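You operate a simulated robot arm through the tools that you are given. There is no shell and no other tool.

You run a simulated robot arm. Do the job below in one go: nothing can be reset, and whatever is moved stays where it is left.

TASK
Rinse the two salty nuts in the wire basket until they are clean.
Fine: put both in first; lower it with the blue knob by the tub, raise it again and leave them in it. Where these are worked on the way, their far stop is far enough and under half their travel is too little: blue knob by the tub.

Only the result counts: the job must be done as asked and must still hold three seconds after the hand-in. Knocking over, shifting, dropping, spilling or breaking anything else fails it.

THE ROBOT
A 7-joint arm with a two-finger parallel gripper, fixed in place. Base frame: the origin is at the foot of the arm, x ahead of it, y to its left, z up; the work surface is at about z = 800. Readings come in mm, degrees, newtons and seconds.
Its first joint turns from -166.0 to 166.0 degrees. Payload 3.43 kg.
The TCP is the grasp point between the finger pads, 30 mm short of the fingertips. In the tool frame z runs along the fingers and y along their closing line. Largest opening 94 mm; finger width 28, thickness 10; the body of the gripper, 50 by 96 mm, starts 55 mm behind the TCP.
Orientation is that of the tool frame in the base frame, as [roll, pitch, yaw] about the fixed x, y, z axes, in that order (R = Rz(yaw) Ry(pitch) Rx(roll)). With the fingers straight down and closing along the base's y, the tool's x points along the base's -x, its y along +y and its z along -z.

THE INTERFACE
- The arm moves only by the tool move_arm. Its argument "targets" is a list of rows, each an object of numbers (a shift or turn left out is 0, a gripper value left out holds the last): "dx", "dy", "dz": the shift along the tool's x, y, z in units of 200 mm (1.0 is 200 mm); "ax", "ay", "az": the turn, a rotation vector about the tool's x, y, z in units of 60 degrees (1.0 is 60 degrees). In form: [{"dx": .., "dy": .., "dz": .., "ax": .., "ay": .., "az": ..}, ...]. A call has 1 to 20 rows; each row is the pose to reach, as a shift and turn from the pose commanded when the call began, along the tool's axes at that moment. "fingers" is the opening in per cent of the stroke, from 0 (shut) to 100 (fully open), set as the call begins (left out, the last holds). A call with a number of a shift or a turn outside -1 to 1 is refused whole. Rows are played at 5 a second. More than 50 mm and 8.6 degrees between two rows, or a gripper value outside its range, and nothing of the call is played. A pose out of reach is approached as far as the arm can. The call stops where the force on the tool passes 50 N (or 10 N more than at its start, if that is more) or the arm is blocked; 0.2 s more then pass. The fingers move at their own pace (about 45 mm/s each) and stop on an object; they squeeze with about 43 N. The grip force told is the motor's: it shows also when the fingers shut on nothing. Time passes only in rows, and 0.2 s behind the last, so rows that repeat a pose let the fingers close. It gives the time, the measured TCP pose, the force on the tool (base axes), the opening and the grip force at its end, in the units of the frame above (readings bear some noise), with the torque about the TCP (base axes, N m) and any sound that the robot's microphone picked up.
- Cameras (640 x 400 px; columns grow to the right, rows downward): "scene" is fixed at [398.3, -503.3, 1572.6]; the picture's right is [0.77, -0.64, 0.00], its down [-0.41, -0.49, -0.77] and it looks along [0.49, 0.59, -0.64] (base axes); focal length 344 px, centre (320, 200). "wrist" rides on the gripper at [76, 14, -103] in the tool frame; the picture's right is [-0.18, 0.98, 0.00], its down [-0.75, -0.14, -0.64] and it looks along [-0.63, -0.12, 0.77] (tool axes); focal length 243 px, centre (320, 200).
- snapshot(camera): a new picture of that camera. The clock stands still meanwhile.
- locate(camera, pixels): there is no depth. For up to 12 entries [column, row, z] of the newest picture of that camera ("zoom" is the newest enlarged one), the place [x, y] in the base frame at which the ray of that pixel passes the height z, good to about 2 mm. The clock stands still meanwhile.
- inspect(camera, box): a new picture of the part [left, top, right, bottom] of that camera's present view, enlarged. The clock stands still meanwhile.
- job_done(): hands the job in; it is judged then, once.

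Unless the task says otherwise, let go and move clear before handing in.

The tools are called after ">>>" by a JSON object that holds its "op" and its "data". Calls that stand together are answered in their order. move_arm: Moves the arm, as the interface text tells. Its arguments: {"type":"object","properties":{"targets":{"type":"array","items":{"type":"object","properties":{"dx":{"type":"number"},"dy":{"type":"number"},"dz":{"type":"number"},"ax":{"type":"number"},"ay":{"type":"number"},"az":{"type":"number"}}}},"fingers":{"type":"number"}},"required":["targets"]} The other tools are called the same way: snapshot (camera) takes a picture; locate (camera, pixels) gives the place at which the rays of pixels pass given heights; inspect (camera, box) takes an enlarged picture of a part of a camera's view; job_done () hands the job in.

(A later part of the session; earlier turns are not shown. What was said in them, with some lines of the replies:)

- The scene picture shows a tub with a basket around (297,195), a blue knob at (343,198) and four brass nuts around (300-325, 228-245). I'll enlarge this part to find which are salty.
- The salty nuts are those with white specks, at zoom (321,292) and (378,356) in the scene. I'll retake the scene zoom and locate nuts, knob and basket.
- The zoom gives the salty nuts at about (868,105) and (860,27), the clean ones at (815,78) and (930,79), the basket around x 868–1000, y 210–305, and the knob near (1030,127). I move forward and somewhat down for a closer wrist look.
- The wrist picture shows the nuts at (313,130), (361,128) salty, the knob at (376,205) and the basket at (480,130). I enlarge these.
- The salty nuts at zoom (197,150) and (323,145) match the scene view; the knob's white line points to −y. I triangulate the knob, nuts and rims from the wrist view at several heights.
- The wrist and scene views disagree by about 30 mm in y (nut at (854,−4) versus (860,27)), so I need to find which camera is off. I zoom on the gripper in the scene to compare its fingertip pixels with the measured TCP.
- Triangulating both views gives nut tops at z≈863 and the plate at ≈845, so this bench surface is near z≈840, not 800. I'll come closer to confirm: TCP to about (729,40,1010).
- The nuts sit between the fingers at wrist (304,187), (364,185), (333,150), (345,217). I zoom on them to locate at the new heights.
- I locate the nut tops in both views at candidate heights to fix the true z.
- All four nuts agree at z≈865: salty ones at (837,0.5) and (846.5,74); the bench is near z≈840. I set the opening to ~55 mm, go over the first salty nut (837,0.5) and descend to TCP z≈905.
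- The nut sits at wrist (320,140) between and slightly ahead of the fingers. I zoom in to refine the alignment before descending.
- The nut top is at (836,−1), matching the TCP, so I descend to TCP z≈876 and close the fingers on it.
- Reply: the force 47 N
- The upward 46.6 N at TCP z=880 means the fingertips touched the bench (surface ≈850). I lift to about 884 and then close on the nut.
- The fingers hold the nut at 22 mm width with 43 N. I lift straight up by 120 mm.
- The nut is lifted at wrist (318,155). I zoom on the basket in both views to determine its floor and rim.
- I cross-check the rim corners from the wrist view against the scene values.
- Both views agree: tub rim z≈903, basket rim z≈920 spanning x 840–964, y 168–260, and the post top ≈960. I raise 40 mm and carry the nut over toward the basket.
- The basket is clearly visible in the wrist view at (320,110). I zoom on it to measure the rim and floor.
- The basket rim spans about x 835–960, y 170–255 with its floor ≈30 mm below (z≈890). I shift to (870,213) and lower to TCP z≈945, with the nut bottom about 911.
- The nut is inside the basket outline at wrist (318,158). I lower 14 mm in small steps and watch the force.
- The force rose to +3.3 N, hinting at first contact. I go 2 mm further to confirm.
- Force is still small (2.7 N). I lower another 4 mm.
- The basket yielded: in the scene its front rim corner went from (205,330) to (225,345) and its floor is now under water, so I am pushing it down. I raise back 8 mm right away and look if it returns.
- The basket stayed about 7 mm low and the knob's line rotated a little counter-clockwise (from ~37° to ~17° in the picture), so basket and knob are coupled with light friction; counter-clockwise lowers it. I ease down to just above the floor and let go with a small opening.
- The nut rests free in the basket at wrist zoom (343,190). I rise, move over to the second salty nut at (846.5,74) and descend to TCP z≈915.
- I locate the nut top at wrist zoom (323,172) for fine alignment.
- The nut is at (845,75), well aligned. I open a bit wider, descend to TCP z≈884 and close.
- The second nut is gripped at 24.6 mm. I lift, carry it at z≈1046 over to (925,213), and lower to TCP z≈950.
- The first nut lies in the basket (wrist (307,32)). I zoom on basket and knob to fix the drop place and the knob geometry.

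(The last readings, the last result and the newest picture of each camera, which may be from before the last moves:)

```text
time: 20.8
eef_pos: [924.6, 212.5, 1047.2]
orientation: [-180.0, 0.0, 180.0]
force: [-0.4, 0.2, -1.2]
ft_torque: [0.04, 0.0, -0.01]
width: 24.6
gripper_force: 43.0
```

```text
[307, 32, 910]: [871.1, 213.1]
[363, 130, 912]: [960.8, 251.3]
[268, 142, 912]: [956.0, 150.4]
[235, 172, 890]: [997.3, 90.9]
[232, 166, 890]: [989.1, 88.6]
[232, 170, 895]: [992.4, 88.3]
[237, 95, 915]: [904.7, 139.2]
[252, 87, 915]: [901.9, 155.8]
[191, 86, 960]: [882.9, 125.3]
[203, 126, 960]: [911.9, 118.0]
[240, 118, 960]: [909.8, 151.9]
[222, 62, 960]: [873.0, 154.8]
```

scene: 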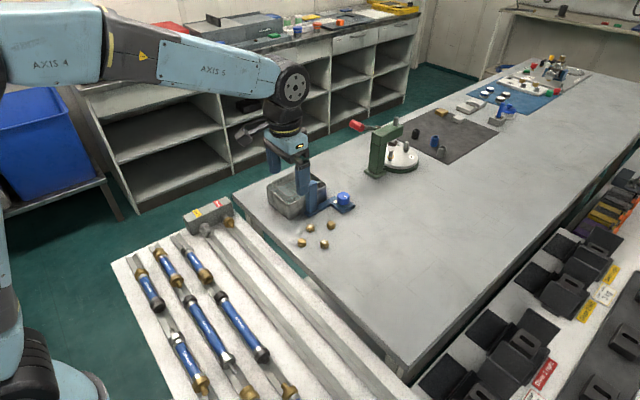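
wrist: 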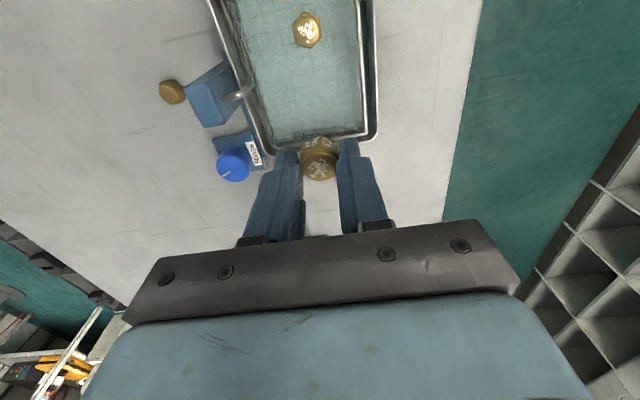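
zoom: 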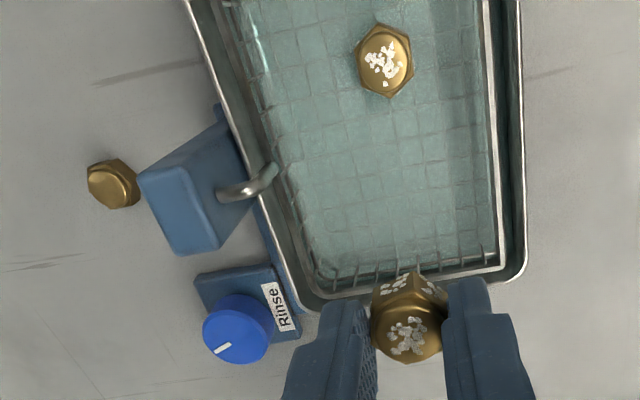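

The first nut is at (871,213); post top spans x 875–912, y 120–155. I lower the second nut at (925,213) to TCP z≈928, about 3 mm above the basket floor, then let go.

>>> {"op": "move_arm", "data": {"targets": [{"dz": 0.2}, {"dz": 0.4}, {"dz": 0.5}, {"dz": 0.55}, {"dz": 0.58}, {"dz": 0.59}, {"dz": 0.59}], "fingers": 0}}

>>> {"op": "inspect", "data": {"camera": "scene", "box": [270, 160, 350, 210]}}

>>> {"op": "inspect", "data": {"camera": "wrist", "box": [180, 60, 440, 240]}}

```text
time: 22.4
eef_pos: [924.9, 212.5, 928.2]
orientation: [180.0, 0.0, -179.9]
force: [-0.5, 0.0, -0.7]
ft_torque: [0.03, -0.01, -0.01]
width: 24.3
gripper_force: 42.8
```

```text
8.00 times, centred on (310, 185) of scene
```

zoom: 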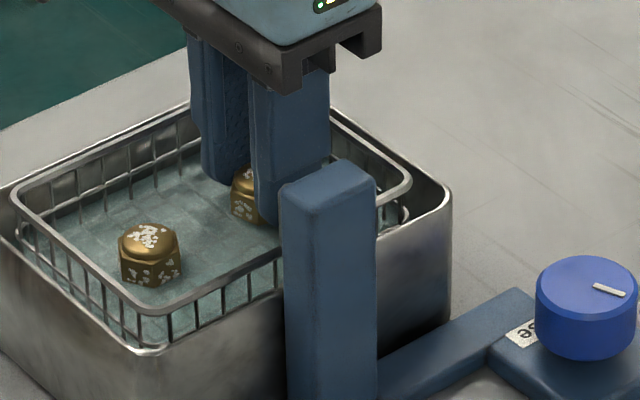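

```text
2.22 times, centred on (310, 150) of wrist
```

zoom: 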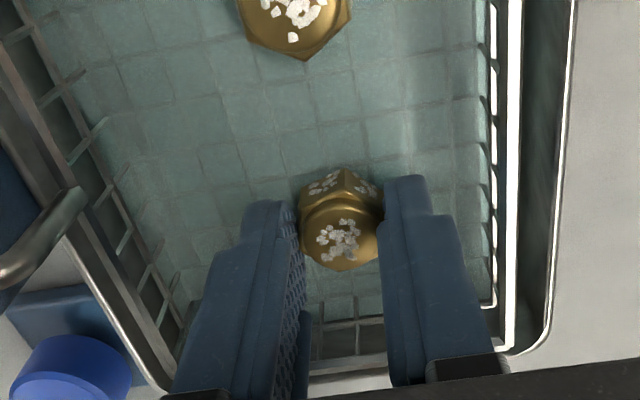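

There is no contact force (−0.7 N) and the nut is just above the floor. I open to ~40 mm, then rise straight up.

>>> {"op": "move_arm", "data": {"targets": [{"dz": 0.0}, {"dz": 0.0}, {"dz": 0.0}], "fingers": 42}}

>>> {"op": "move_arm", "data": {"targets": [{"dz": -0.15}, {"dz": -0.35}, {"dz": -0.59}, {"dz": -0.59}], "fingers": 42}}

>>> {"op": "inspect", "data": {"camera": "scene", "box": [270, 160, 370, 220]}}

>>> {"op": "inspect", "data": {"camera": "wrist", "box": [150, 0, 400, 200]}}

```text
time: 23.2
eef_pos: [925.7, 212.4, 928.4]
orientation: [-180.0, 0.0, -180.0]
force: [0.7, 0.0, 0.5]
ft_torque: [0.02, 0.0, -0.03]
width: 39.4
gripper_force: 0.1
```

```text
time: 24.2
eef_pos: [924.3, 212.2, 1046.7]
orientation: [180.0, -0.1, 179.9]
force: [0.4, -0.4, -0.8]
ft_torque: [0.0, 0.01, -0.01]
width: 39.8
gripper_force: 0.0
```

```text
6.40 times, centred on (320, 190) of scene
```

zoom: 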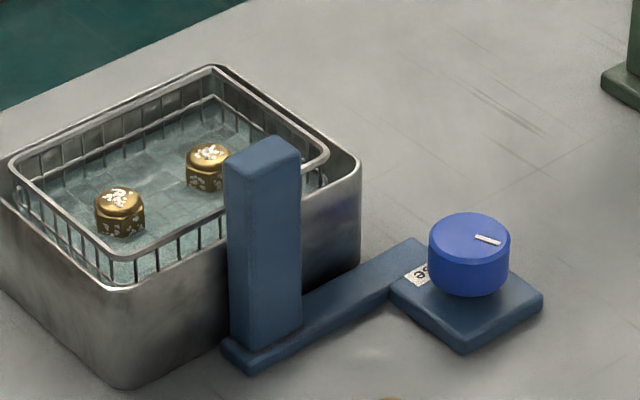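

```text
2.00 times, centred on (275, 100) of wrist
```

zoom: 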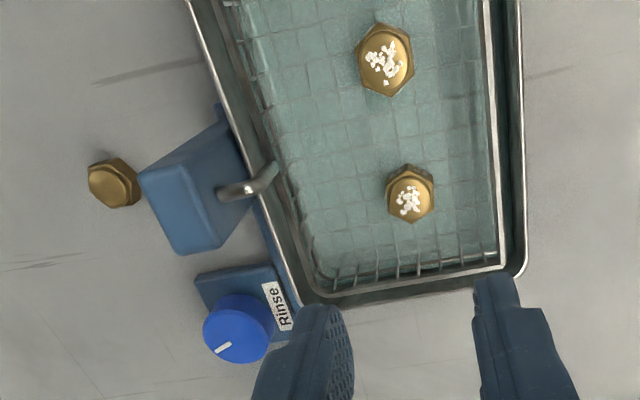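

Both salty nuts lie in the basket (wrist zoom (384,60) and (410,195)). The knob is about 40 mm wide, 25 mm high, centred near (990,89) with its top at z≈892; I move above it and test the reach.

>>> {"op": "move_arm", "data": {"targets": [{"dx": -0.1, "dy": -0.2}, {"dx": -0.2, "dy": -0.4}, {"dx": -0.325, "dy": -0.62}, {"dx": -0.325, "dy": -0.62, "dz": 0.2}, {"dx": -0.325, "dy": -0.62, "dz": 0.25}, {"dx": -0.325, "dy": -0.62, "dz": 0.25}], "fingers": 80}}

>>> {"op": "snapshot", "data": {"camera": "wrist"}}

>>> {"op": "inspect", "data": {"camera": "scene", "box": [270, 120, 390, 220]}}

```text
refused: row 3 steps farther than a row can; nothing moved
```

```text
taken
```

wrist: 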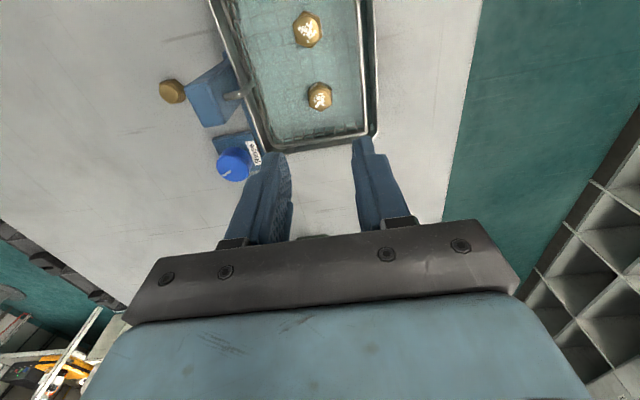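

```text
4.00 times, centred on (330, 170) of scene
```

zoom: 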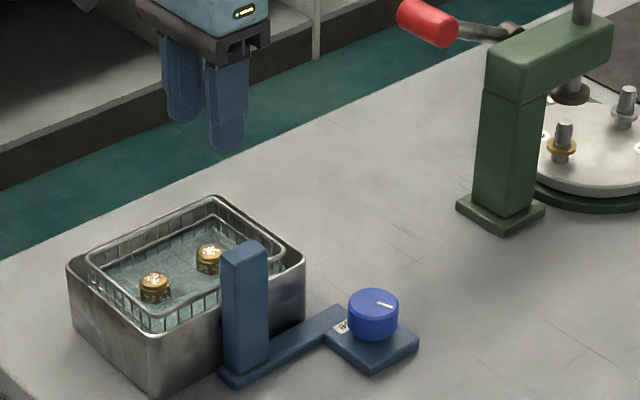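

That was refused for step length only; I repeat it with smaller steps.

>>> {"op": "move_arm", "data": {"targets": [{"dx": -0.08, "dy": -0.15}, {"dx": -0.16, "dy": -0.31}, {"dx": -0.24, "dy": -0.47}, {"dx": -0.325, "dy": -0.62}, {"dx": -0.325, "dy": -0.62, "dz": 0.12}, {"dx": -0.325, "dy": -0.62, "dz": 0.25}, {"dx": -0.325, "dy": -0.62, "dz": 0.25}], "fingers": 80}}

>>> {"op": "snapshot", "data": {"camera": "wrist"}}

>>> {"op": "inspect", "data": {"camera": "scene", "box": [270, 120, 390, 220]}}

```text
time: 25.8
eef_pos: [989.8, 88.3, 996.5]
orientation: [180.0, -0.1, -180.0]
force: [-0.7, -0.1, 0.2]
ft_torque: [0.01, 0.02, -0.03]
width: 75.3
gripper_force: 0.0
```

```text
taken
```

wrist: 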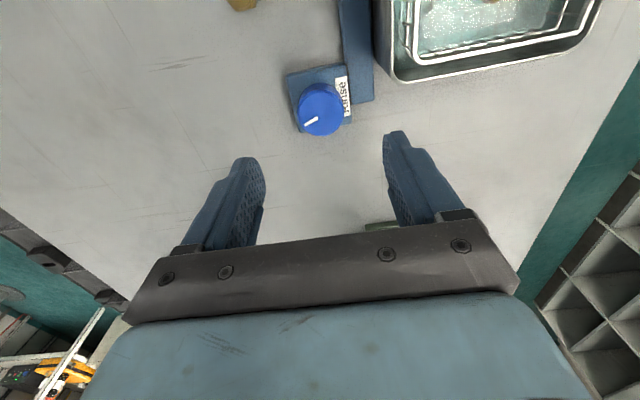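

```text
4.00 times, centred on (330, 170) of scene
```

zoom: 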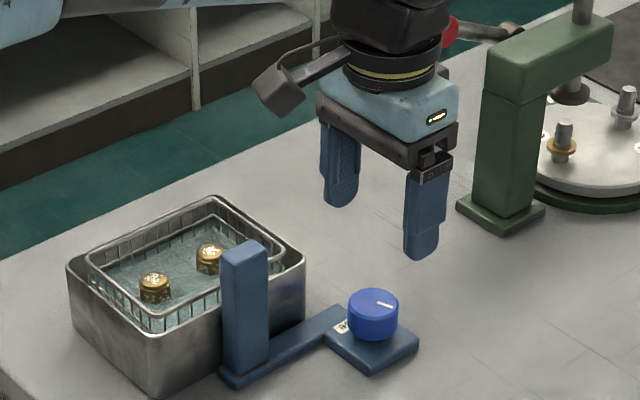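

The arm reaches (990,88,996) with the tool down. I zoom on the knob at wrist (320,108) to refine its centre.

>>> {"op": "inspect", "data": {"camera": "wrist", "box": [260, 50, 390, 150]}}

>>> {"op": "locate", "data": {"camera": "zoom", "pixels": [[320, 245, 890], [320, 245, 895], [320, 245, 885], [233, 245, 890], [407, 245, 890], [320, 160, 890], [320, 335, 890]]}}

```text
4.00 times, centred on (325, 100) of wrist
```

zoom: 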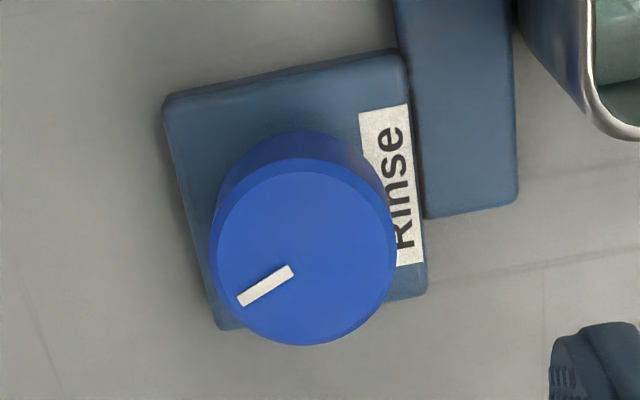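

```text
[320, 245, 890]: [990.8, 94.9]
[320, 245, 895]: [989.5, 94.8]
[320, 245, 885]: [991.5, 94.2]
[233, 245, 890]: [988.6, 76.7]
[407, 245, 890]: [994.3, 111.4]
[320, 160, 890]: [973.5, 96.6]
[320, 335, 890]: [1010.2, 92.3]
```

The knob top centre is at about (991.5,91), z≈890, radius ≈19, and its pointer is at about −66° (it began near −95°). I centre over it and pre-turn the hand 60° clockwise so I can sweep counter-clockwise after gripping.

>>> {"op": "move_arm", "data": {"targets": [{"dx": -0.0075, "dy": 0.01, "az": 0.125}, {"dx": -0.0075, "dy": 0.01, "az": 0.25}, {"dx": -0.0075, "dy": 0.01, "az": 0.375}, {"dx": -0.0075, "dy": 0.01, "az": 0.5}, {"dx": -0.0075, "dy": 0.01, "az": 0.625}, {"dx": -0.0075, "dy": 0.01, "az": 0.75}, {"dx": -0.0075, "dy": 0.01, "az": 0.875}, {"dx": -0.0075, "dy": 0.01, "az": 1.0}, {"dx": -0.0075, "dy": 0.01, "az": 1.0}], "fingers": 70}}

>>> {"op": "snapshot", "data": {"camera": "wrist"}}

>>> {"op": "inspect", "data": {"camera": "scene", "box": [270, 120, 390, 220]}}

```text
time: 27.8
eef_pos: [992.0, 91.0, 996.3]
orientation: [-180.0, -0.1, 119.9]
force: [-0.2, 0.1, -0.5]
ft_torque: [0.02, 0.0, 0.04]
width: 65.7
gripper_force: 0.1
```

```text
taken
```

wrist: 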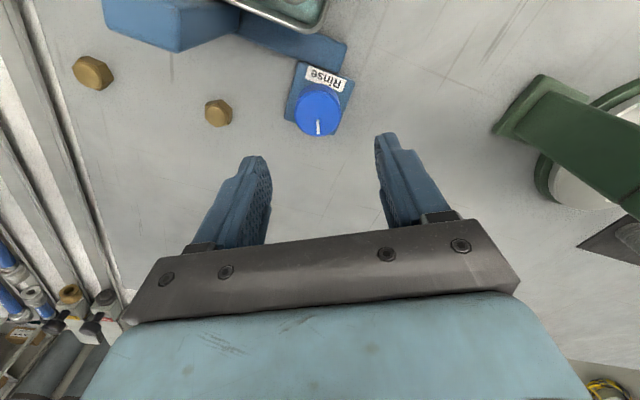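

```text
4.00 times, centred on (330, 170) of scene
```

zoom: 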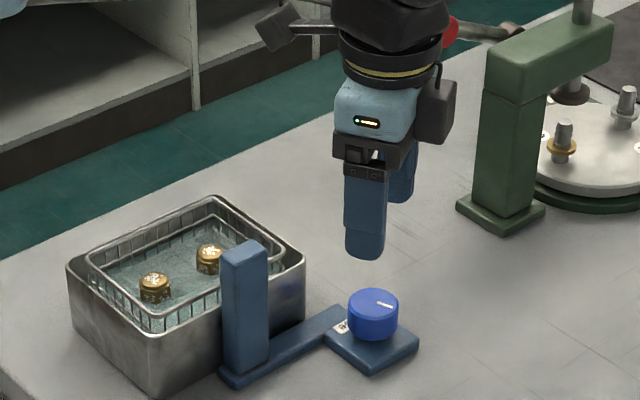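

The hand is turned (yaw 120) and centred over the knob at (992,91). I descend to TCP z≈900, tips ≈870 beside the knob.

>>> {"op": "move_arm", "data": {"targets": [{"dz": 0.2}, {"dz": 0.35}, {"dz": 0.43}, {"dz": 0.48}, {"dz": 0.48}], "fingers": 65}}

>>> {"op": "snapshot", "data": {"camera": "wrist"}}

>>> {"op": "inspect", "data": {"camera": "scene", "box": [290, 140, 390, 220]}}

```text
time: 29.0
eef_pos: [992.9, 90.1, 902.2]
orientation: [179.9, 0.1, 120.0]
force: [0.0, -0.2, -1.1]
ft_torque: [0.04, -0.01, 0.04]
width: 61.2
gripper_force: 0.0
```

```text
taken
```

wrist: 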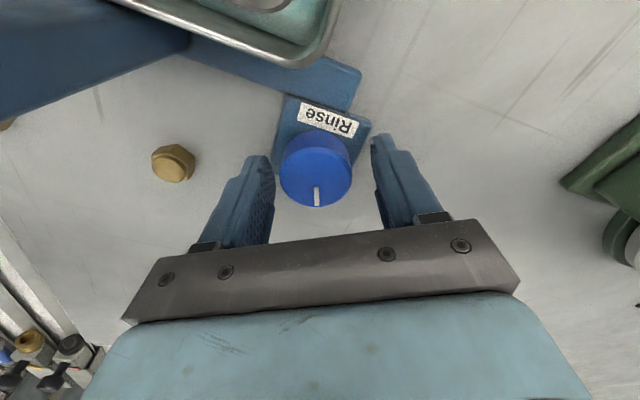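

```text
5.00 times, centred on (340, 180) of scene
```

zoom: 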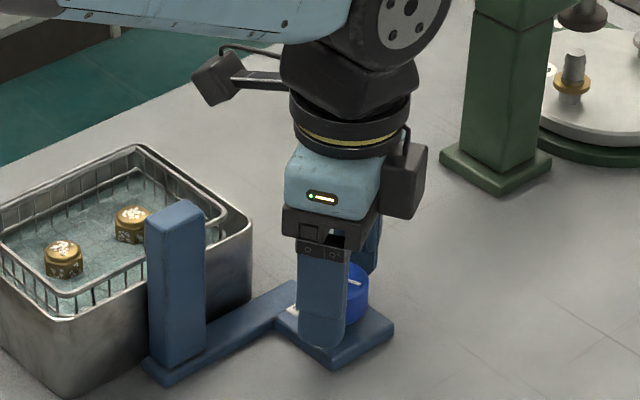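

The knob sits between the fingers at wrist (316,173). I check its centre once more before gripping.

>>> {"op": "inspect", "data": {"camera": "wrist", "box": [250, 110, 400, 220]}}

>>> {"op": "locate", "data": {"camera": "wrist", "pixels": [[316, 174, 890], [280, 174, 890], [351, 174, 890], [316, 206, 890], [316, 142, 890]]}}

```text
3.64 times, centred on (325, 165) of wrist
```

zoom: 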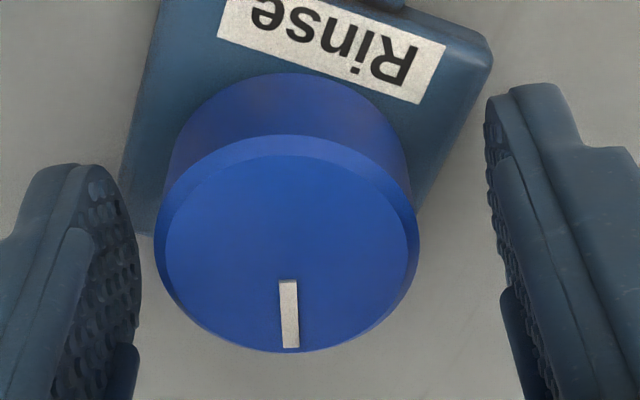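

```text
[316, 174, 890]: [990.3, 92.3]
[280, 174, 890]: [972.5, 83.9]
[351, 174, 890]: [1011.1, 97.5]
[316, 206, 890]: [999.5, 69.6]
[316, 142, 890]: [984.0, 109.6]
```

The knob centre is (991,90), within about 1.5 mm of the TCP. I close the fingers on it.

>>> {"op": "move_arm", "data": {"targets": [{"dy": -0.006, "dz": 0.01}, {"dy": -0.006, "dz": 0.01}, {"dy": -0.006, "dz": 0.01}, {"dy": -0.006, "dz": 0.01}], "fingers": 0}}

>>> {"op": "inspect", "data": {"camera": "wrist", "box": [250, 110, 400, 220]}}

```text
time: 30.0
eef_pos: [990.8, 89.7, 899.1]
orientation: [-179.9, -0.1, 119.9]
force: [-12.6, -5.3, 0.0]
ft_torque: [0.21, 0.5, 0.05]
width: 39.4
gripper_force: 45.5
```

```text
3.64 times, centred on (325, 165) of wrist
```

zoom: 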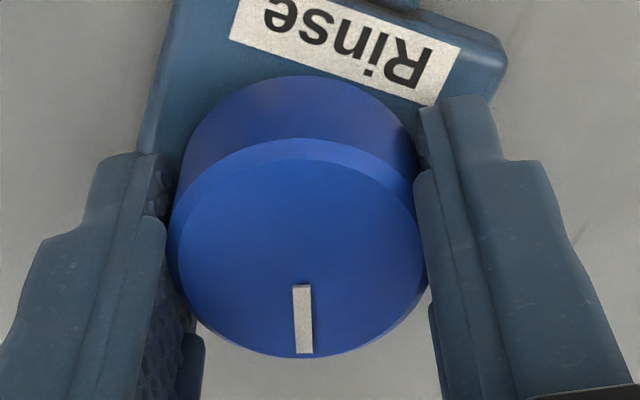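

Gripped at 39.4 mm. I turn counter-clockwise 30° (az negative), easing the 1 mm sideways offset, and check torque and basket.

>>> {"op": "move_arm", "data": {"targets": [{"dy": -0.006, "az": -0.1}, {"dy": -0.006, "az": -0.2}, {"dy": -0.006, "az": -0.3}, {"dy": -0.006, "az": -0.4}, {"dy": -0.006, "az": -0.5}], "fingers": 0}}

>>> {"op": "inspect", "data": {"camera": "wrist", "box": [250, 110, 400, 220]}}

>>> {"op": "inspect", "data": {"camera": "scene", "box": [270, 150, 370, 220]}}

```text
time: 31.2
eef_pos: [990.9, 89.3, 898.7]
orientation: [179.9, 0.0, 150.0]
force: [9.3, 5.5, 3.1]
ft_torque: [0.17, -0.02, -0.06]
width: 39.3
gripper_force: 45.3
```

```text
3.64 times, centred on (325, 165) of wrist
```

zoom: 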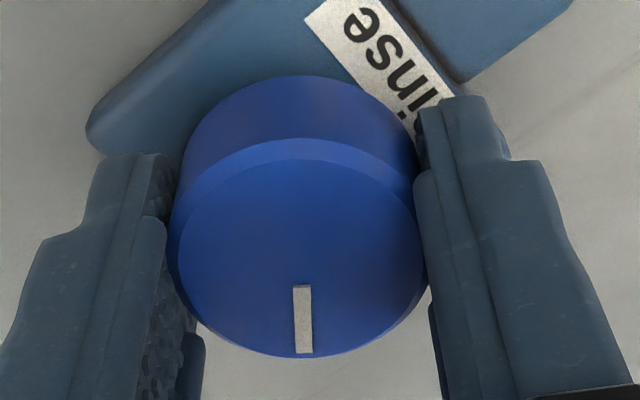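

```text
5.71 times, centred on (320, 185) of scene
```

zoom: 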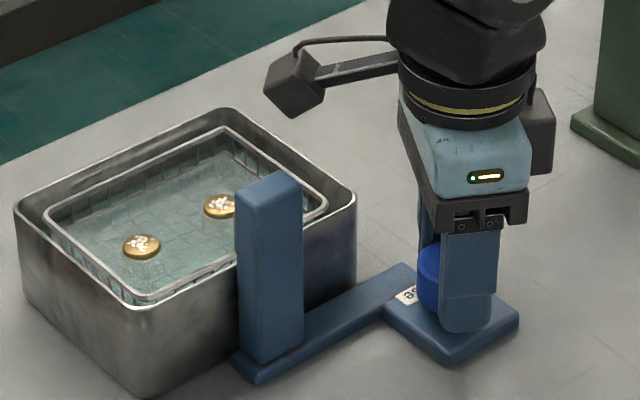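

The knob turned with the hand and the basket sank; the nuts' tops (scene zoom (141,245), (219,206)) are nearly at the water level. I turn 30° further counter-clockwise.

>>> {"op": "move_arm", "data": {"targets": [{"az": -0.1}, {"az": -0.2}, {"az": -0.3}, {"az": -0.4}, {"az": -0.5}], "fingers": 0}}

>>> {"op": "inspect", "data": {"camera": "wrist", "box": [250, 110, 400, 220]}}

>>> {"op": "inspect", "data": {"camera": "scene", "box": [270, 150, 370, 220]}}

```text
time: 32.4
eef_pos: [989.8, 90.2, 898.7]
orientation: [-179.9, 0.0, -179.9]
force: [20.3, 11.7, 8.9]
ft_torque: [-0.13, -0.57, -0.06]
width: 39.3
gripper_force: 44.8
```

```text
3.64 times, centred on (325, 165) of wrist
```

zoom: 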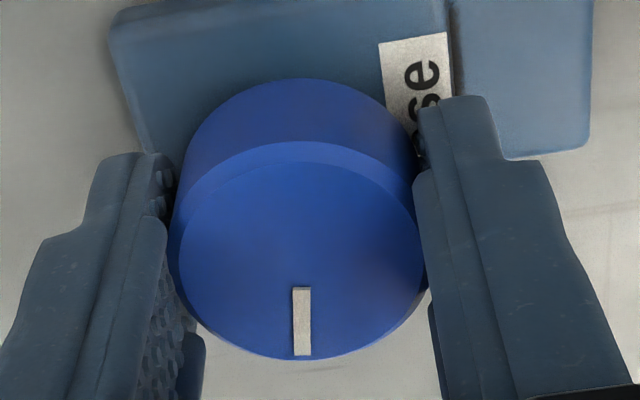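

```text
5.71 times, centred on (320, 185) of scene
```

zoom: 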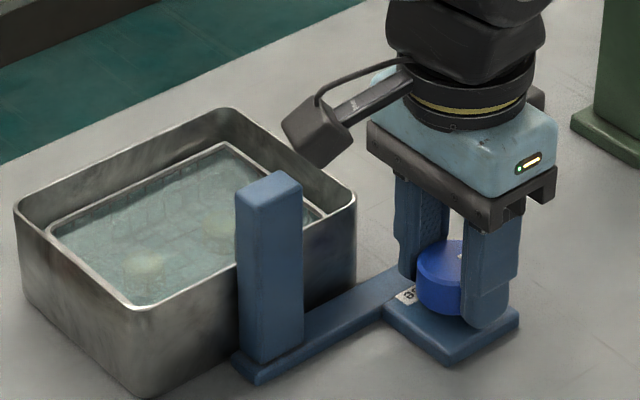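

Both nuts are under water and the knob still turns freely (torque z ≈ −0.06). I relieve the side load (20,12 N) by about 1 mm and turn on towards the far stop.

>>> {"op": "move_arm", "data": {"targets": [{"dx": -0.005, "dy": 0.003, "az": 0.0}, {"dx": -0.005, "dy": 0.003, "az": -0.08}, {"dx": -0.005, "dy": 0.003, "az": -0.16}, {"dx": -0.005, "dy": 0.003, "az": -0.24}], "fingers": 0}}

>>> {"op": "inspect", "data": {"camera": "wrist", "box": [250, 110, 400, 220]}}

>>> {"op": "inspect", "data": {"camera": "scene", "box": [270, 150, 370, 220]}}

```text
time: 33.4
eef_pos: [991.1, 89.9, 898.3]
orientation: [179.9, -0.1, -165.5]
force: [-1.7, 9.6, 10.7]
ft_torque: [0.06, 0.33, -1.04]
width: 39.5
gripper_force: 45.0
```

```text
3.64 times, centred on (325, 165) of wrist
```

zoom: 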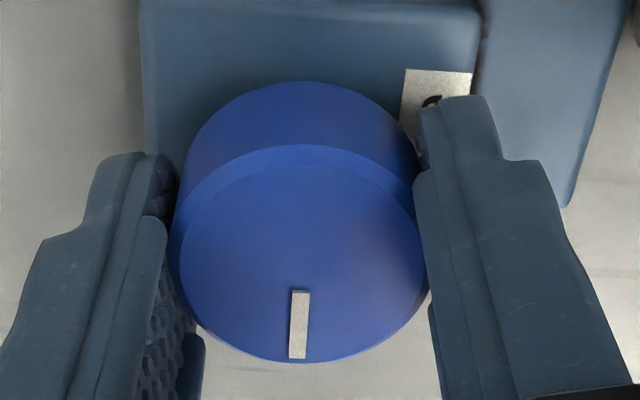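

```text
5.71 times, centred on (320, 185) of scene
```

zoom: 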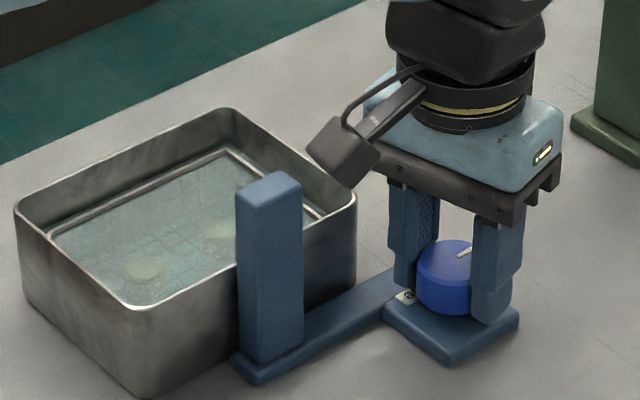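

Torque jumped to −1.04 N·m, so the far stop seems reached. I press 3° more to confirm, and hold a moment.

>>> {"op": "move_arm", "data": {"targets": [{"az": -0.03}, {"az": -0.06}, {"az": -0.06}, {"az": -0.06}], "fingers": 0}}

>>> {"op": "inspect", "data": {"camera": "wrist", "box": [250, 110, 400, 220]}}

>>> {"op": "inspect", "data": {"camera": "scene", "box": [270, 160, 330, 210]}}

```text
time: 34.4
eef_pos: [991.8, 89.7, 898.2]
orientation: [180.0, -0.1, -162.1]
force: [-2.8, 10.9, 4.2]
ft_torque: [-0.08, -0.27, -0.8]
width: 39.7
gripper_force: 44.5
```

```text
3.64 times, centred on (325, 165) of wrist
```

zoom: 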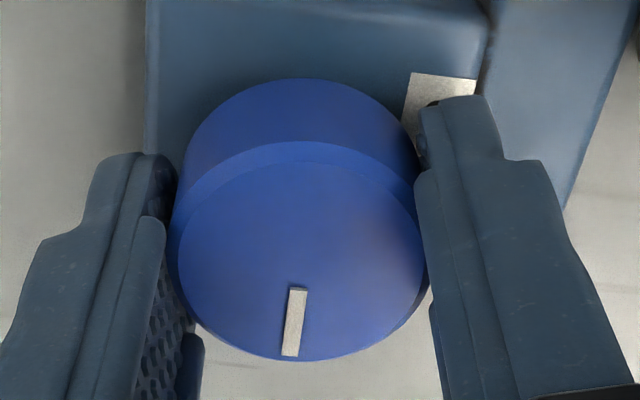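

```text
8.00 times, centred on (300, 185) of scene
```

zoom: 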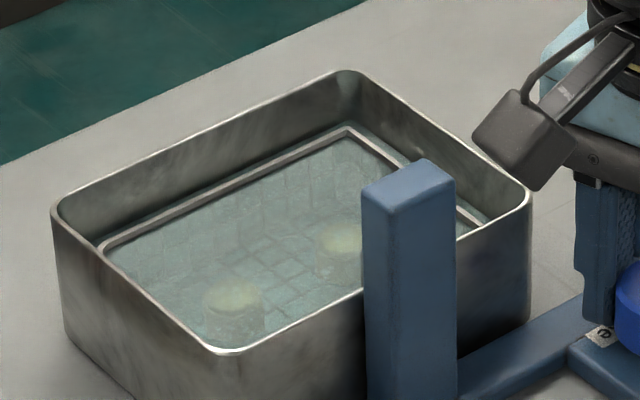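

The pointer tilts in the grip while the torque stays near −0.8, so the knob is at its far stop, nuts fully under. I back off 2° and let them soak about 4 s.

>>> {"op": "move_arm", "data": {"targets": [{"az": 0.03}, {"az": 0.03}, {"az": 0.03}, {"az": 0.03}, {"az": 0.03}, {"az": 0.03}, {"az": 0.03}, {"az": 0.03}, {"az": 0.03}, {"az": 0.03}, {"az": 0.03}, {"az": 0.03}, {"az": 0.03}, {"az": 0.03}, {"az": 0.03}, {"az": 0.03}, {"az": 0.03}, {"az": 0.03}, {"az": 0.03}, {"az": 0.03}], "fingers": 0}}

>>> {"op": "inspect", "data": {"camera": "scene", "box": [270, 160, 330, 210]}}

```text
time: 38.6
eef_pos: [990.1, 91.4, 897.9]
orientation: [179.9, -0.1, -163.9]
force: [-10.2, 10.5, -5.0]
ft_torque: [-0.27, 0.0, -0.05]
width: 39.7
gripper_force: 44.8
```

```text
8.00 times, centred on (300, 185) of scene
```

zoom: 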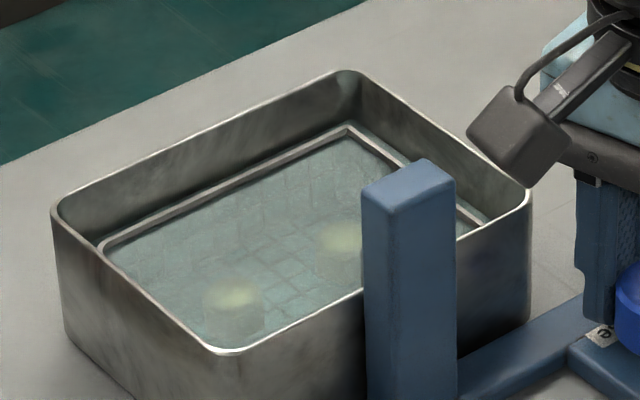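

The nuts now look clear yellow under water. I turn back clockwise (az positive) to raise the basket, 48° first, then check.

>>> {"op": "move_arm", "data": {"targets": [{"dx": 0.0017, "dy": 0.003, "az": 0.1}, {"dx": 0.0017, "dy": 0.003, "az": 0.2}, {"dx": 0.0017, "dy": 0.003, "az": 0.3}, {"dx": 0.0017, "dy": 0.003, "az": 0.4}, {"dx": 0.0017, "dy": 0.003, "az": 0.5}, {"dx": 0.0017, "dy": 0.003, "az": 0.6}, {"dx": 0.0017, "dy": 0.003, "az": 0.7}, {"dx": 0.0017, "dy": 0.003, "az": 0.8}], "fingers": 0}}

>>> {"op": "inspect", "data": {"camera": "wrist", "box": [250, 110, 400, 220]}}

>>> {"op": "inspect", "data": {"camera": "scene", "box": [270, 150, 370, 220]}}

```text
time: 40.4
eef_pos: [991.6, 90.0, 898.3]
orientation: [-179.9, 0.0, 148.1]
force: [-2.0, 1.0, -4.3]
ft_torque: [0.64, 0.48, 0.1]
width: 39.3
gripper_force: 45.9
```

```text
3.64 times, centred on (325, 165) of wrist
```

zoom: 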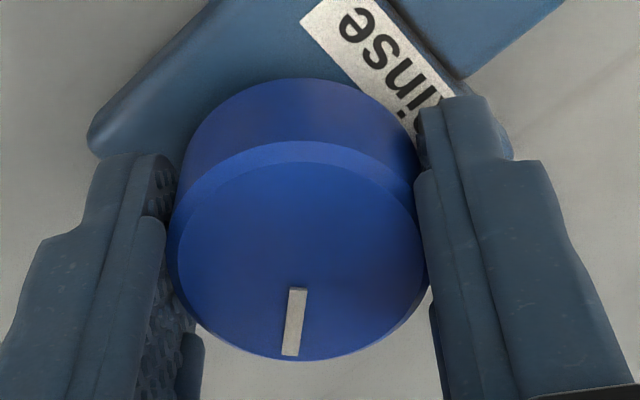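

```text
5.71 times, centred on (320, 185) of scene
```

zoom: 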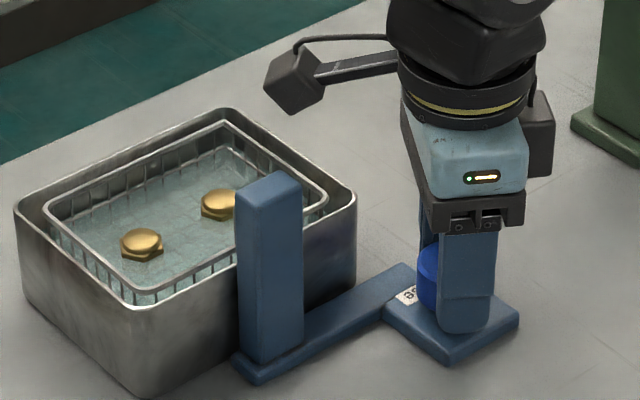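

The nuts look clean (no specks at scene zoom (141,243), (218,204)) as they rise. I keep turning clockwise towards the upper stop, 36° now.

>>> {"op": "move_arm", "data": {"targets": [{"az": 0.1}, {"az": 0.2}, {"az": 0.3}, {"az": 0.4}, {"az": 0.5}, {"az": 0.6}], "fingers": 0}}

>>> {"op": "inspect", "data": {"camera": "wrist", "box": [250, 110, 400, 220]}}

>>> {"op": "inspect", "data": {"camera": "scene", "box": [270, 150, 370, 220]}}

```text
time: 41.8
eef_pos: [989.9, 89.3, 897.8]
orientation: [-180.0, 0.0, 112.0]
force: [-11.3, -5.8, -4.0]
ft_torque: [0.92, 0.04, 0.11]
width: 39.7
gripper_force: 44.6
```

```text
3.64 times, centred on (325, 165) of wrist
```

zoom: 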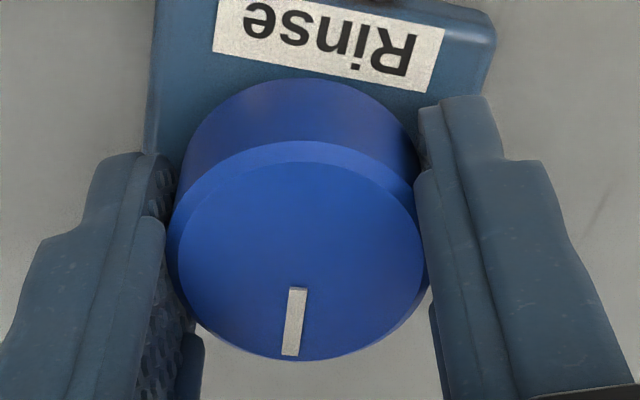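

```text
5.71 times, centred on (320, 185) of scene
```

zoom: 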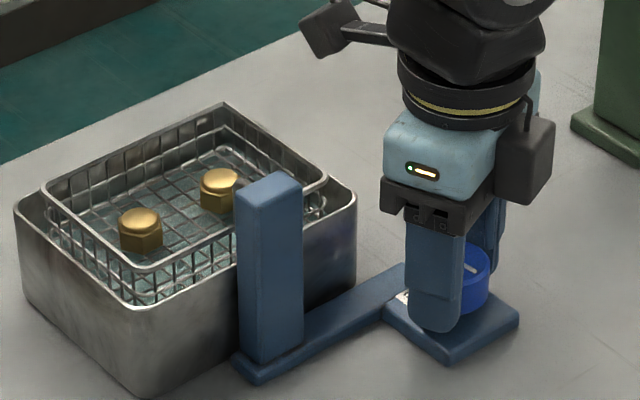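

The basket floor is out of the water. I continue gently about 14° more, to the upper stop.

>>> {"op": "move_arm", "data": {"targets": [{"az": 0.06}, {"az": 0.12}, {"az": 0.18}, {"az": 0.24}], "fingers": 0}}

>>> {"op": "inspect", "data": {"camera": "wrist", "box": [250, 110, 400, 220]}}

>>> {"op": "inspect", "data": {"camera": "scene", "box": [270, 150, 370, 220]}}

```text
time: 42.8
eef_pos: [990.8, 88.7, 898.3]
orientation: [-179.8, 0.0, 97.8]
force: [-13.9, -9.1, -4.3]
ft_torque: [-0.15, 0.03, 1.07]
width: 39.2
gripper_force: 44.9
```

```text
3.64 times, centred on (325, 165) of wrist
```

zoom: 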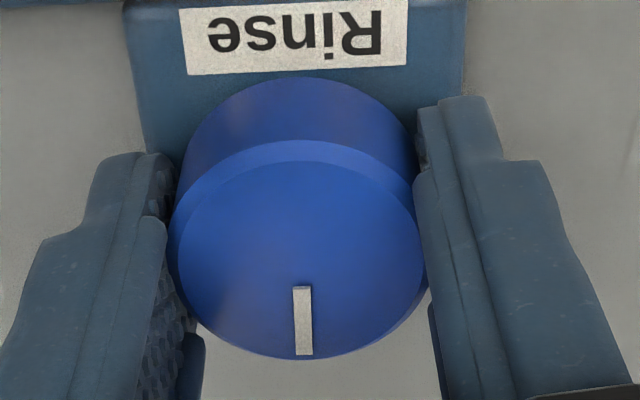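

```text
5.71 times, centred on (320, 185) of scene
```

zoom: 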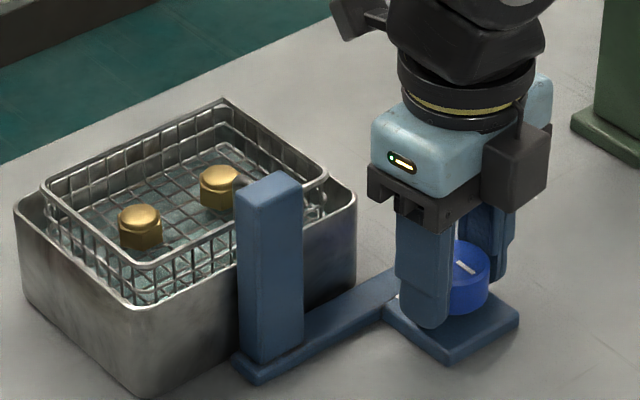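

Torque of +1.07 N·m shows the upper stop, the basket is fully raised with both nuts clean and inside. I relax the twist by 2°, then open the fingers.

>>> {"op": "move_arm", "data": {"targets": [{"dx": -0.0016, "dy": -0.0033, "az": -0.015}, {"dx": -0.0016, "dy": -0.0033, "az": -0.03}, {"dx": -0.0016, "dy": -0.0033, "az": -0.03}], "fingers": 0}}

>>> {"op": "move_arm", "data": {"targets": [{"dz": 0.0}, {"dz": 0.0}, {"dz": 0.0}, {"dz": 0.0}], "fingers": 65}}

>>> {"op": "inspect", "data": {"camera": "wrist", "box": [250, 110, 400, 220]}}

>>> {"op": "inspect", "data": {"camera": "scene", "box": [270, 150, 370, 220]}}

```text
time: 43.6
eef_pos: [989.3, 89.8, 898.8]
orientation: [180.0, 0.0, 99.6]
force: [-5.7, -6.7, -6.0]
ft_torque: [-0.13, -0.24, 0.05]
width: 39.4
gripper_force: 45.0
```

```text
time: 44.6
eef_pos: [989.8, 89.7, 898.7]
orientation: [179.9, 0.0, 99.6]
force: [0.4, 0.3, -0.2]
ft_torque: [-0.01, -0.05, 0.03]
width: 61.1
gripper_force: 0.1
```

```text
3.64 times, centred on (325, 165) of wrist
```

zoom: 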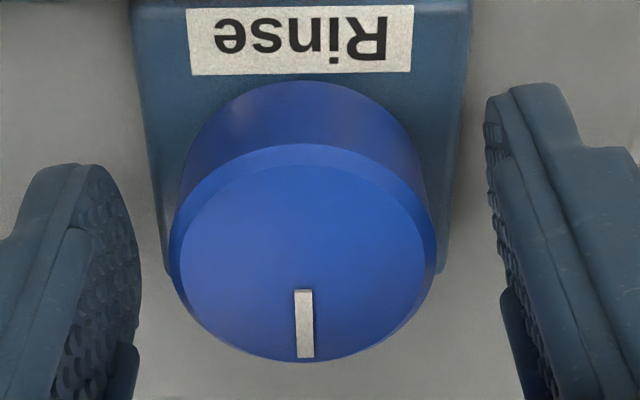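

```text
5.71 times, centred on (320, 185) of scene
```

zoom: 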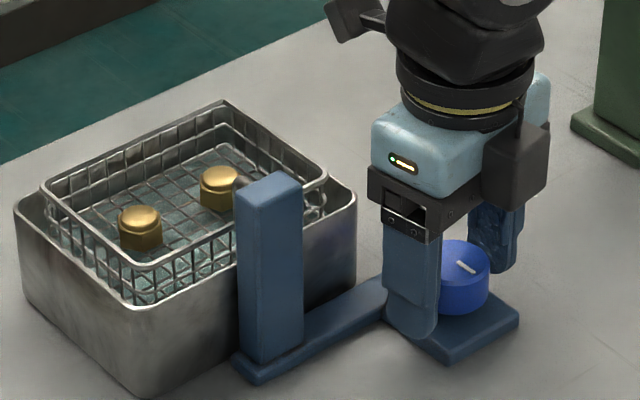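

The fingers are open and forces are zero. I rise straight up clear of the knob and view the scene for the final state.

>>> {"op": "move_arm", "data": {"targets": [{"dz": -0.15}, {"dz": -0.35}, {"dz": -0.55}, {"dz": -0.75}, {"dz": -0.9}, {"dz": -0.9}, {"dz": -0.9}, {"dz": -0.9}, {"dz": -0.9}, {"dz": -0.9}], "fingers": 65}}

>>> {"op": "inspect", "data": {"camera": "scene", "box": [250, 155, 370, 255]}}

>>> {"op": "inspect", "data": {"camera": "scene", "box": [270, 160, 330, 205]}}

```text
time: 46.8
eef_pos: [988.4, 90.1, 1077.5]
orientation: [-179.9, 0.0, 99.6]
force: [-0.2, 0.3, 0.1]
ft_torque: [0.0, -0.01, 0.02]
width: 61.0
gripper_force: 0.0
```

```text
4.00 times, centred on (310, 205) of scene
```

zoom: 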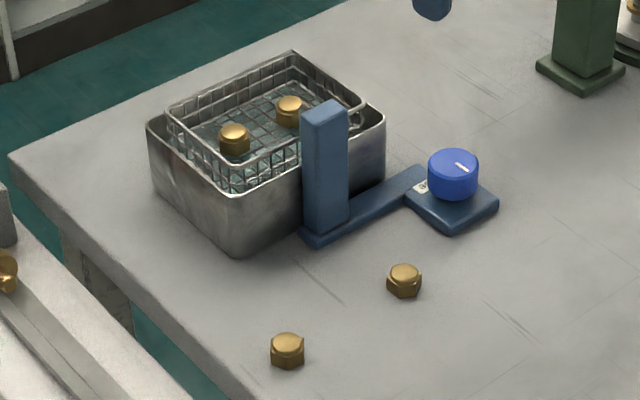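

```text
8.89 times, centred on (300, 182) of scene
```

zoom: 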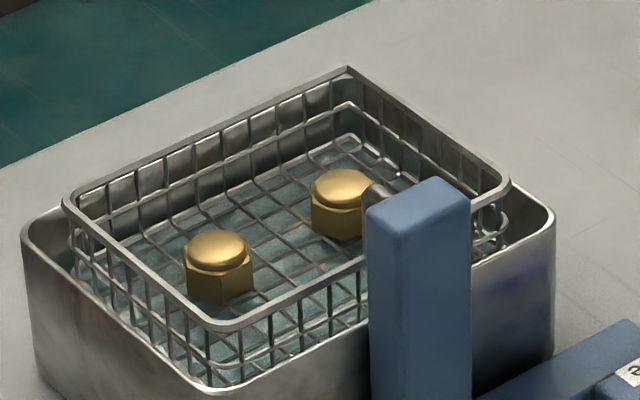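

The basket is back at its starting height: the rim corners are again at (293,52) and (234,164) and the knob line points as at the start. Both nuts lie in it without specks, the two clean nuts are where they were, and the hand is clear, so I hand the job in.

>>> {"op": "job_done", "data": {}}

```text
The job is handed in.
```

Both salty nuts are rinsed and lying in the raised wire basket. The last pictures show no white specks on either one.

- **Order:** I put both nuts in first, then turned the blue knob to its far stop so they were fully under water. They soaked about 4 seconds before I turned the knob back to its upper stop.
- **End state:** The basket is back at its starting height and the knob line points as it did at the start. The two clean nuts were not moved, and the gripper is clear of everything.
- **Early dip:** While setting the first nut down I pushed the basket about 7 mm lower, which also turned the knob a little. That was well under half its travel, and the full lowering came only after both nuts were in.

I handed the job in, but no verdict came back.
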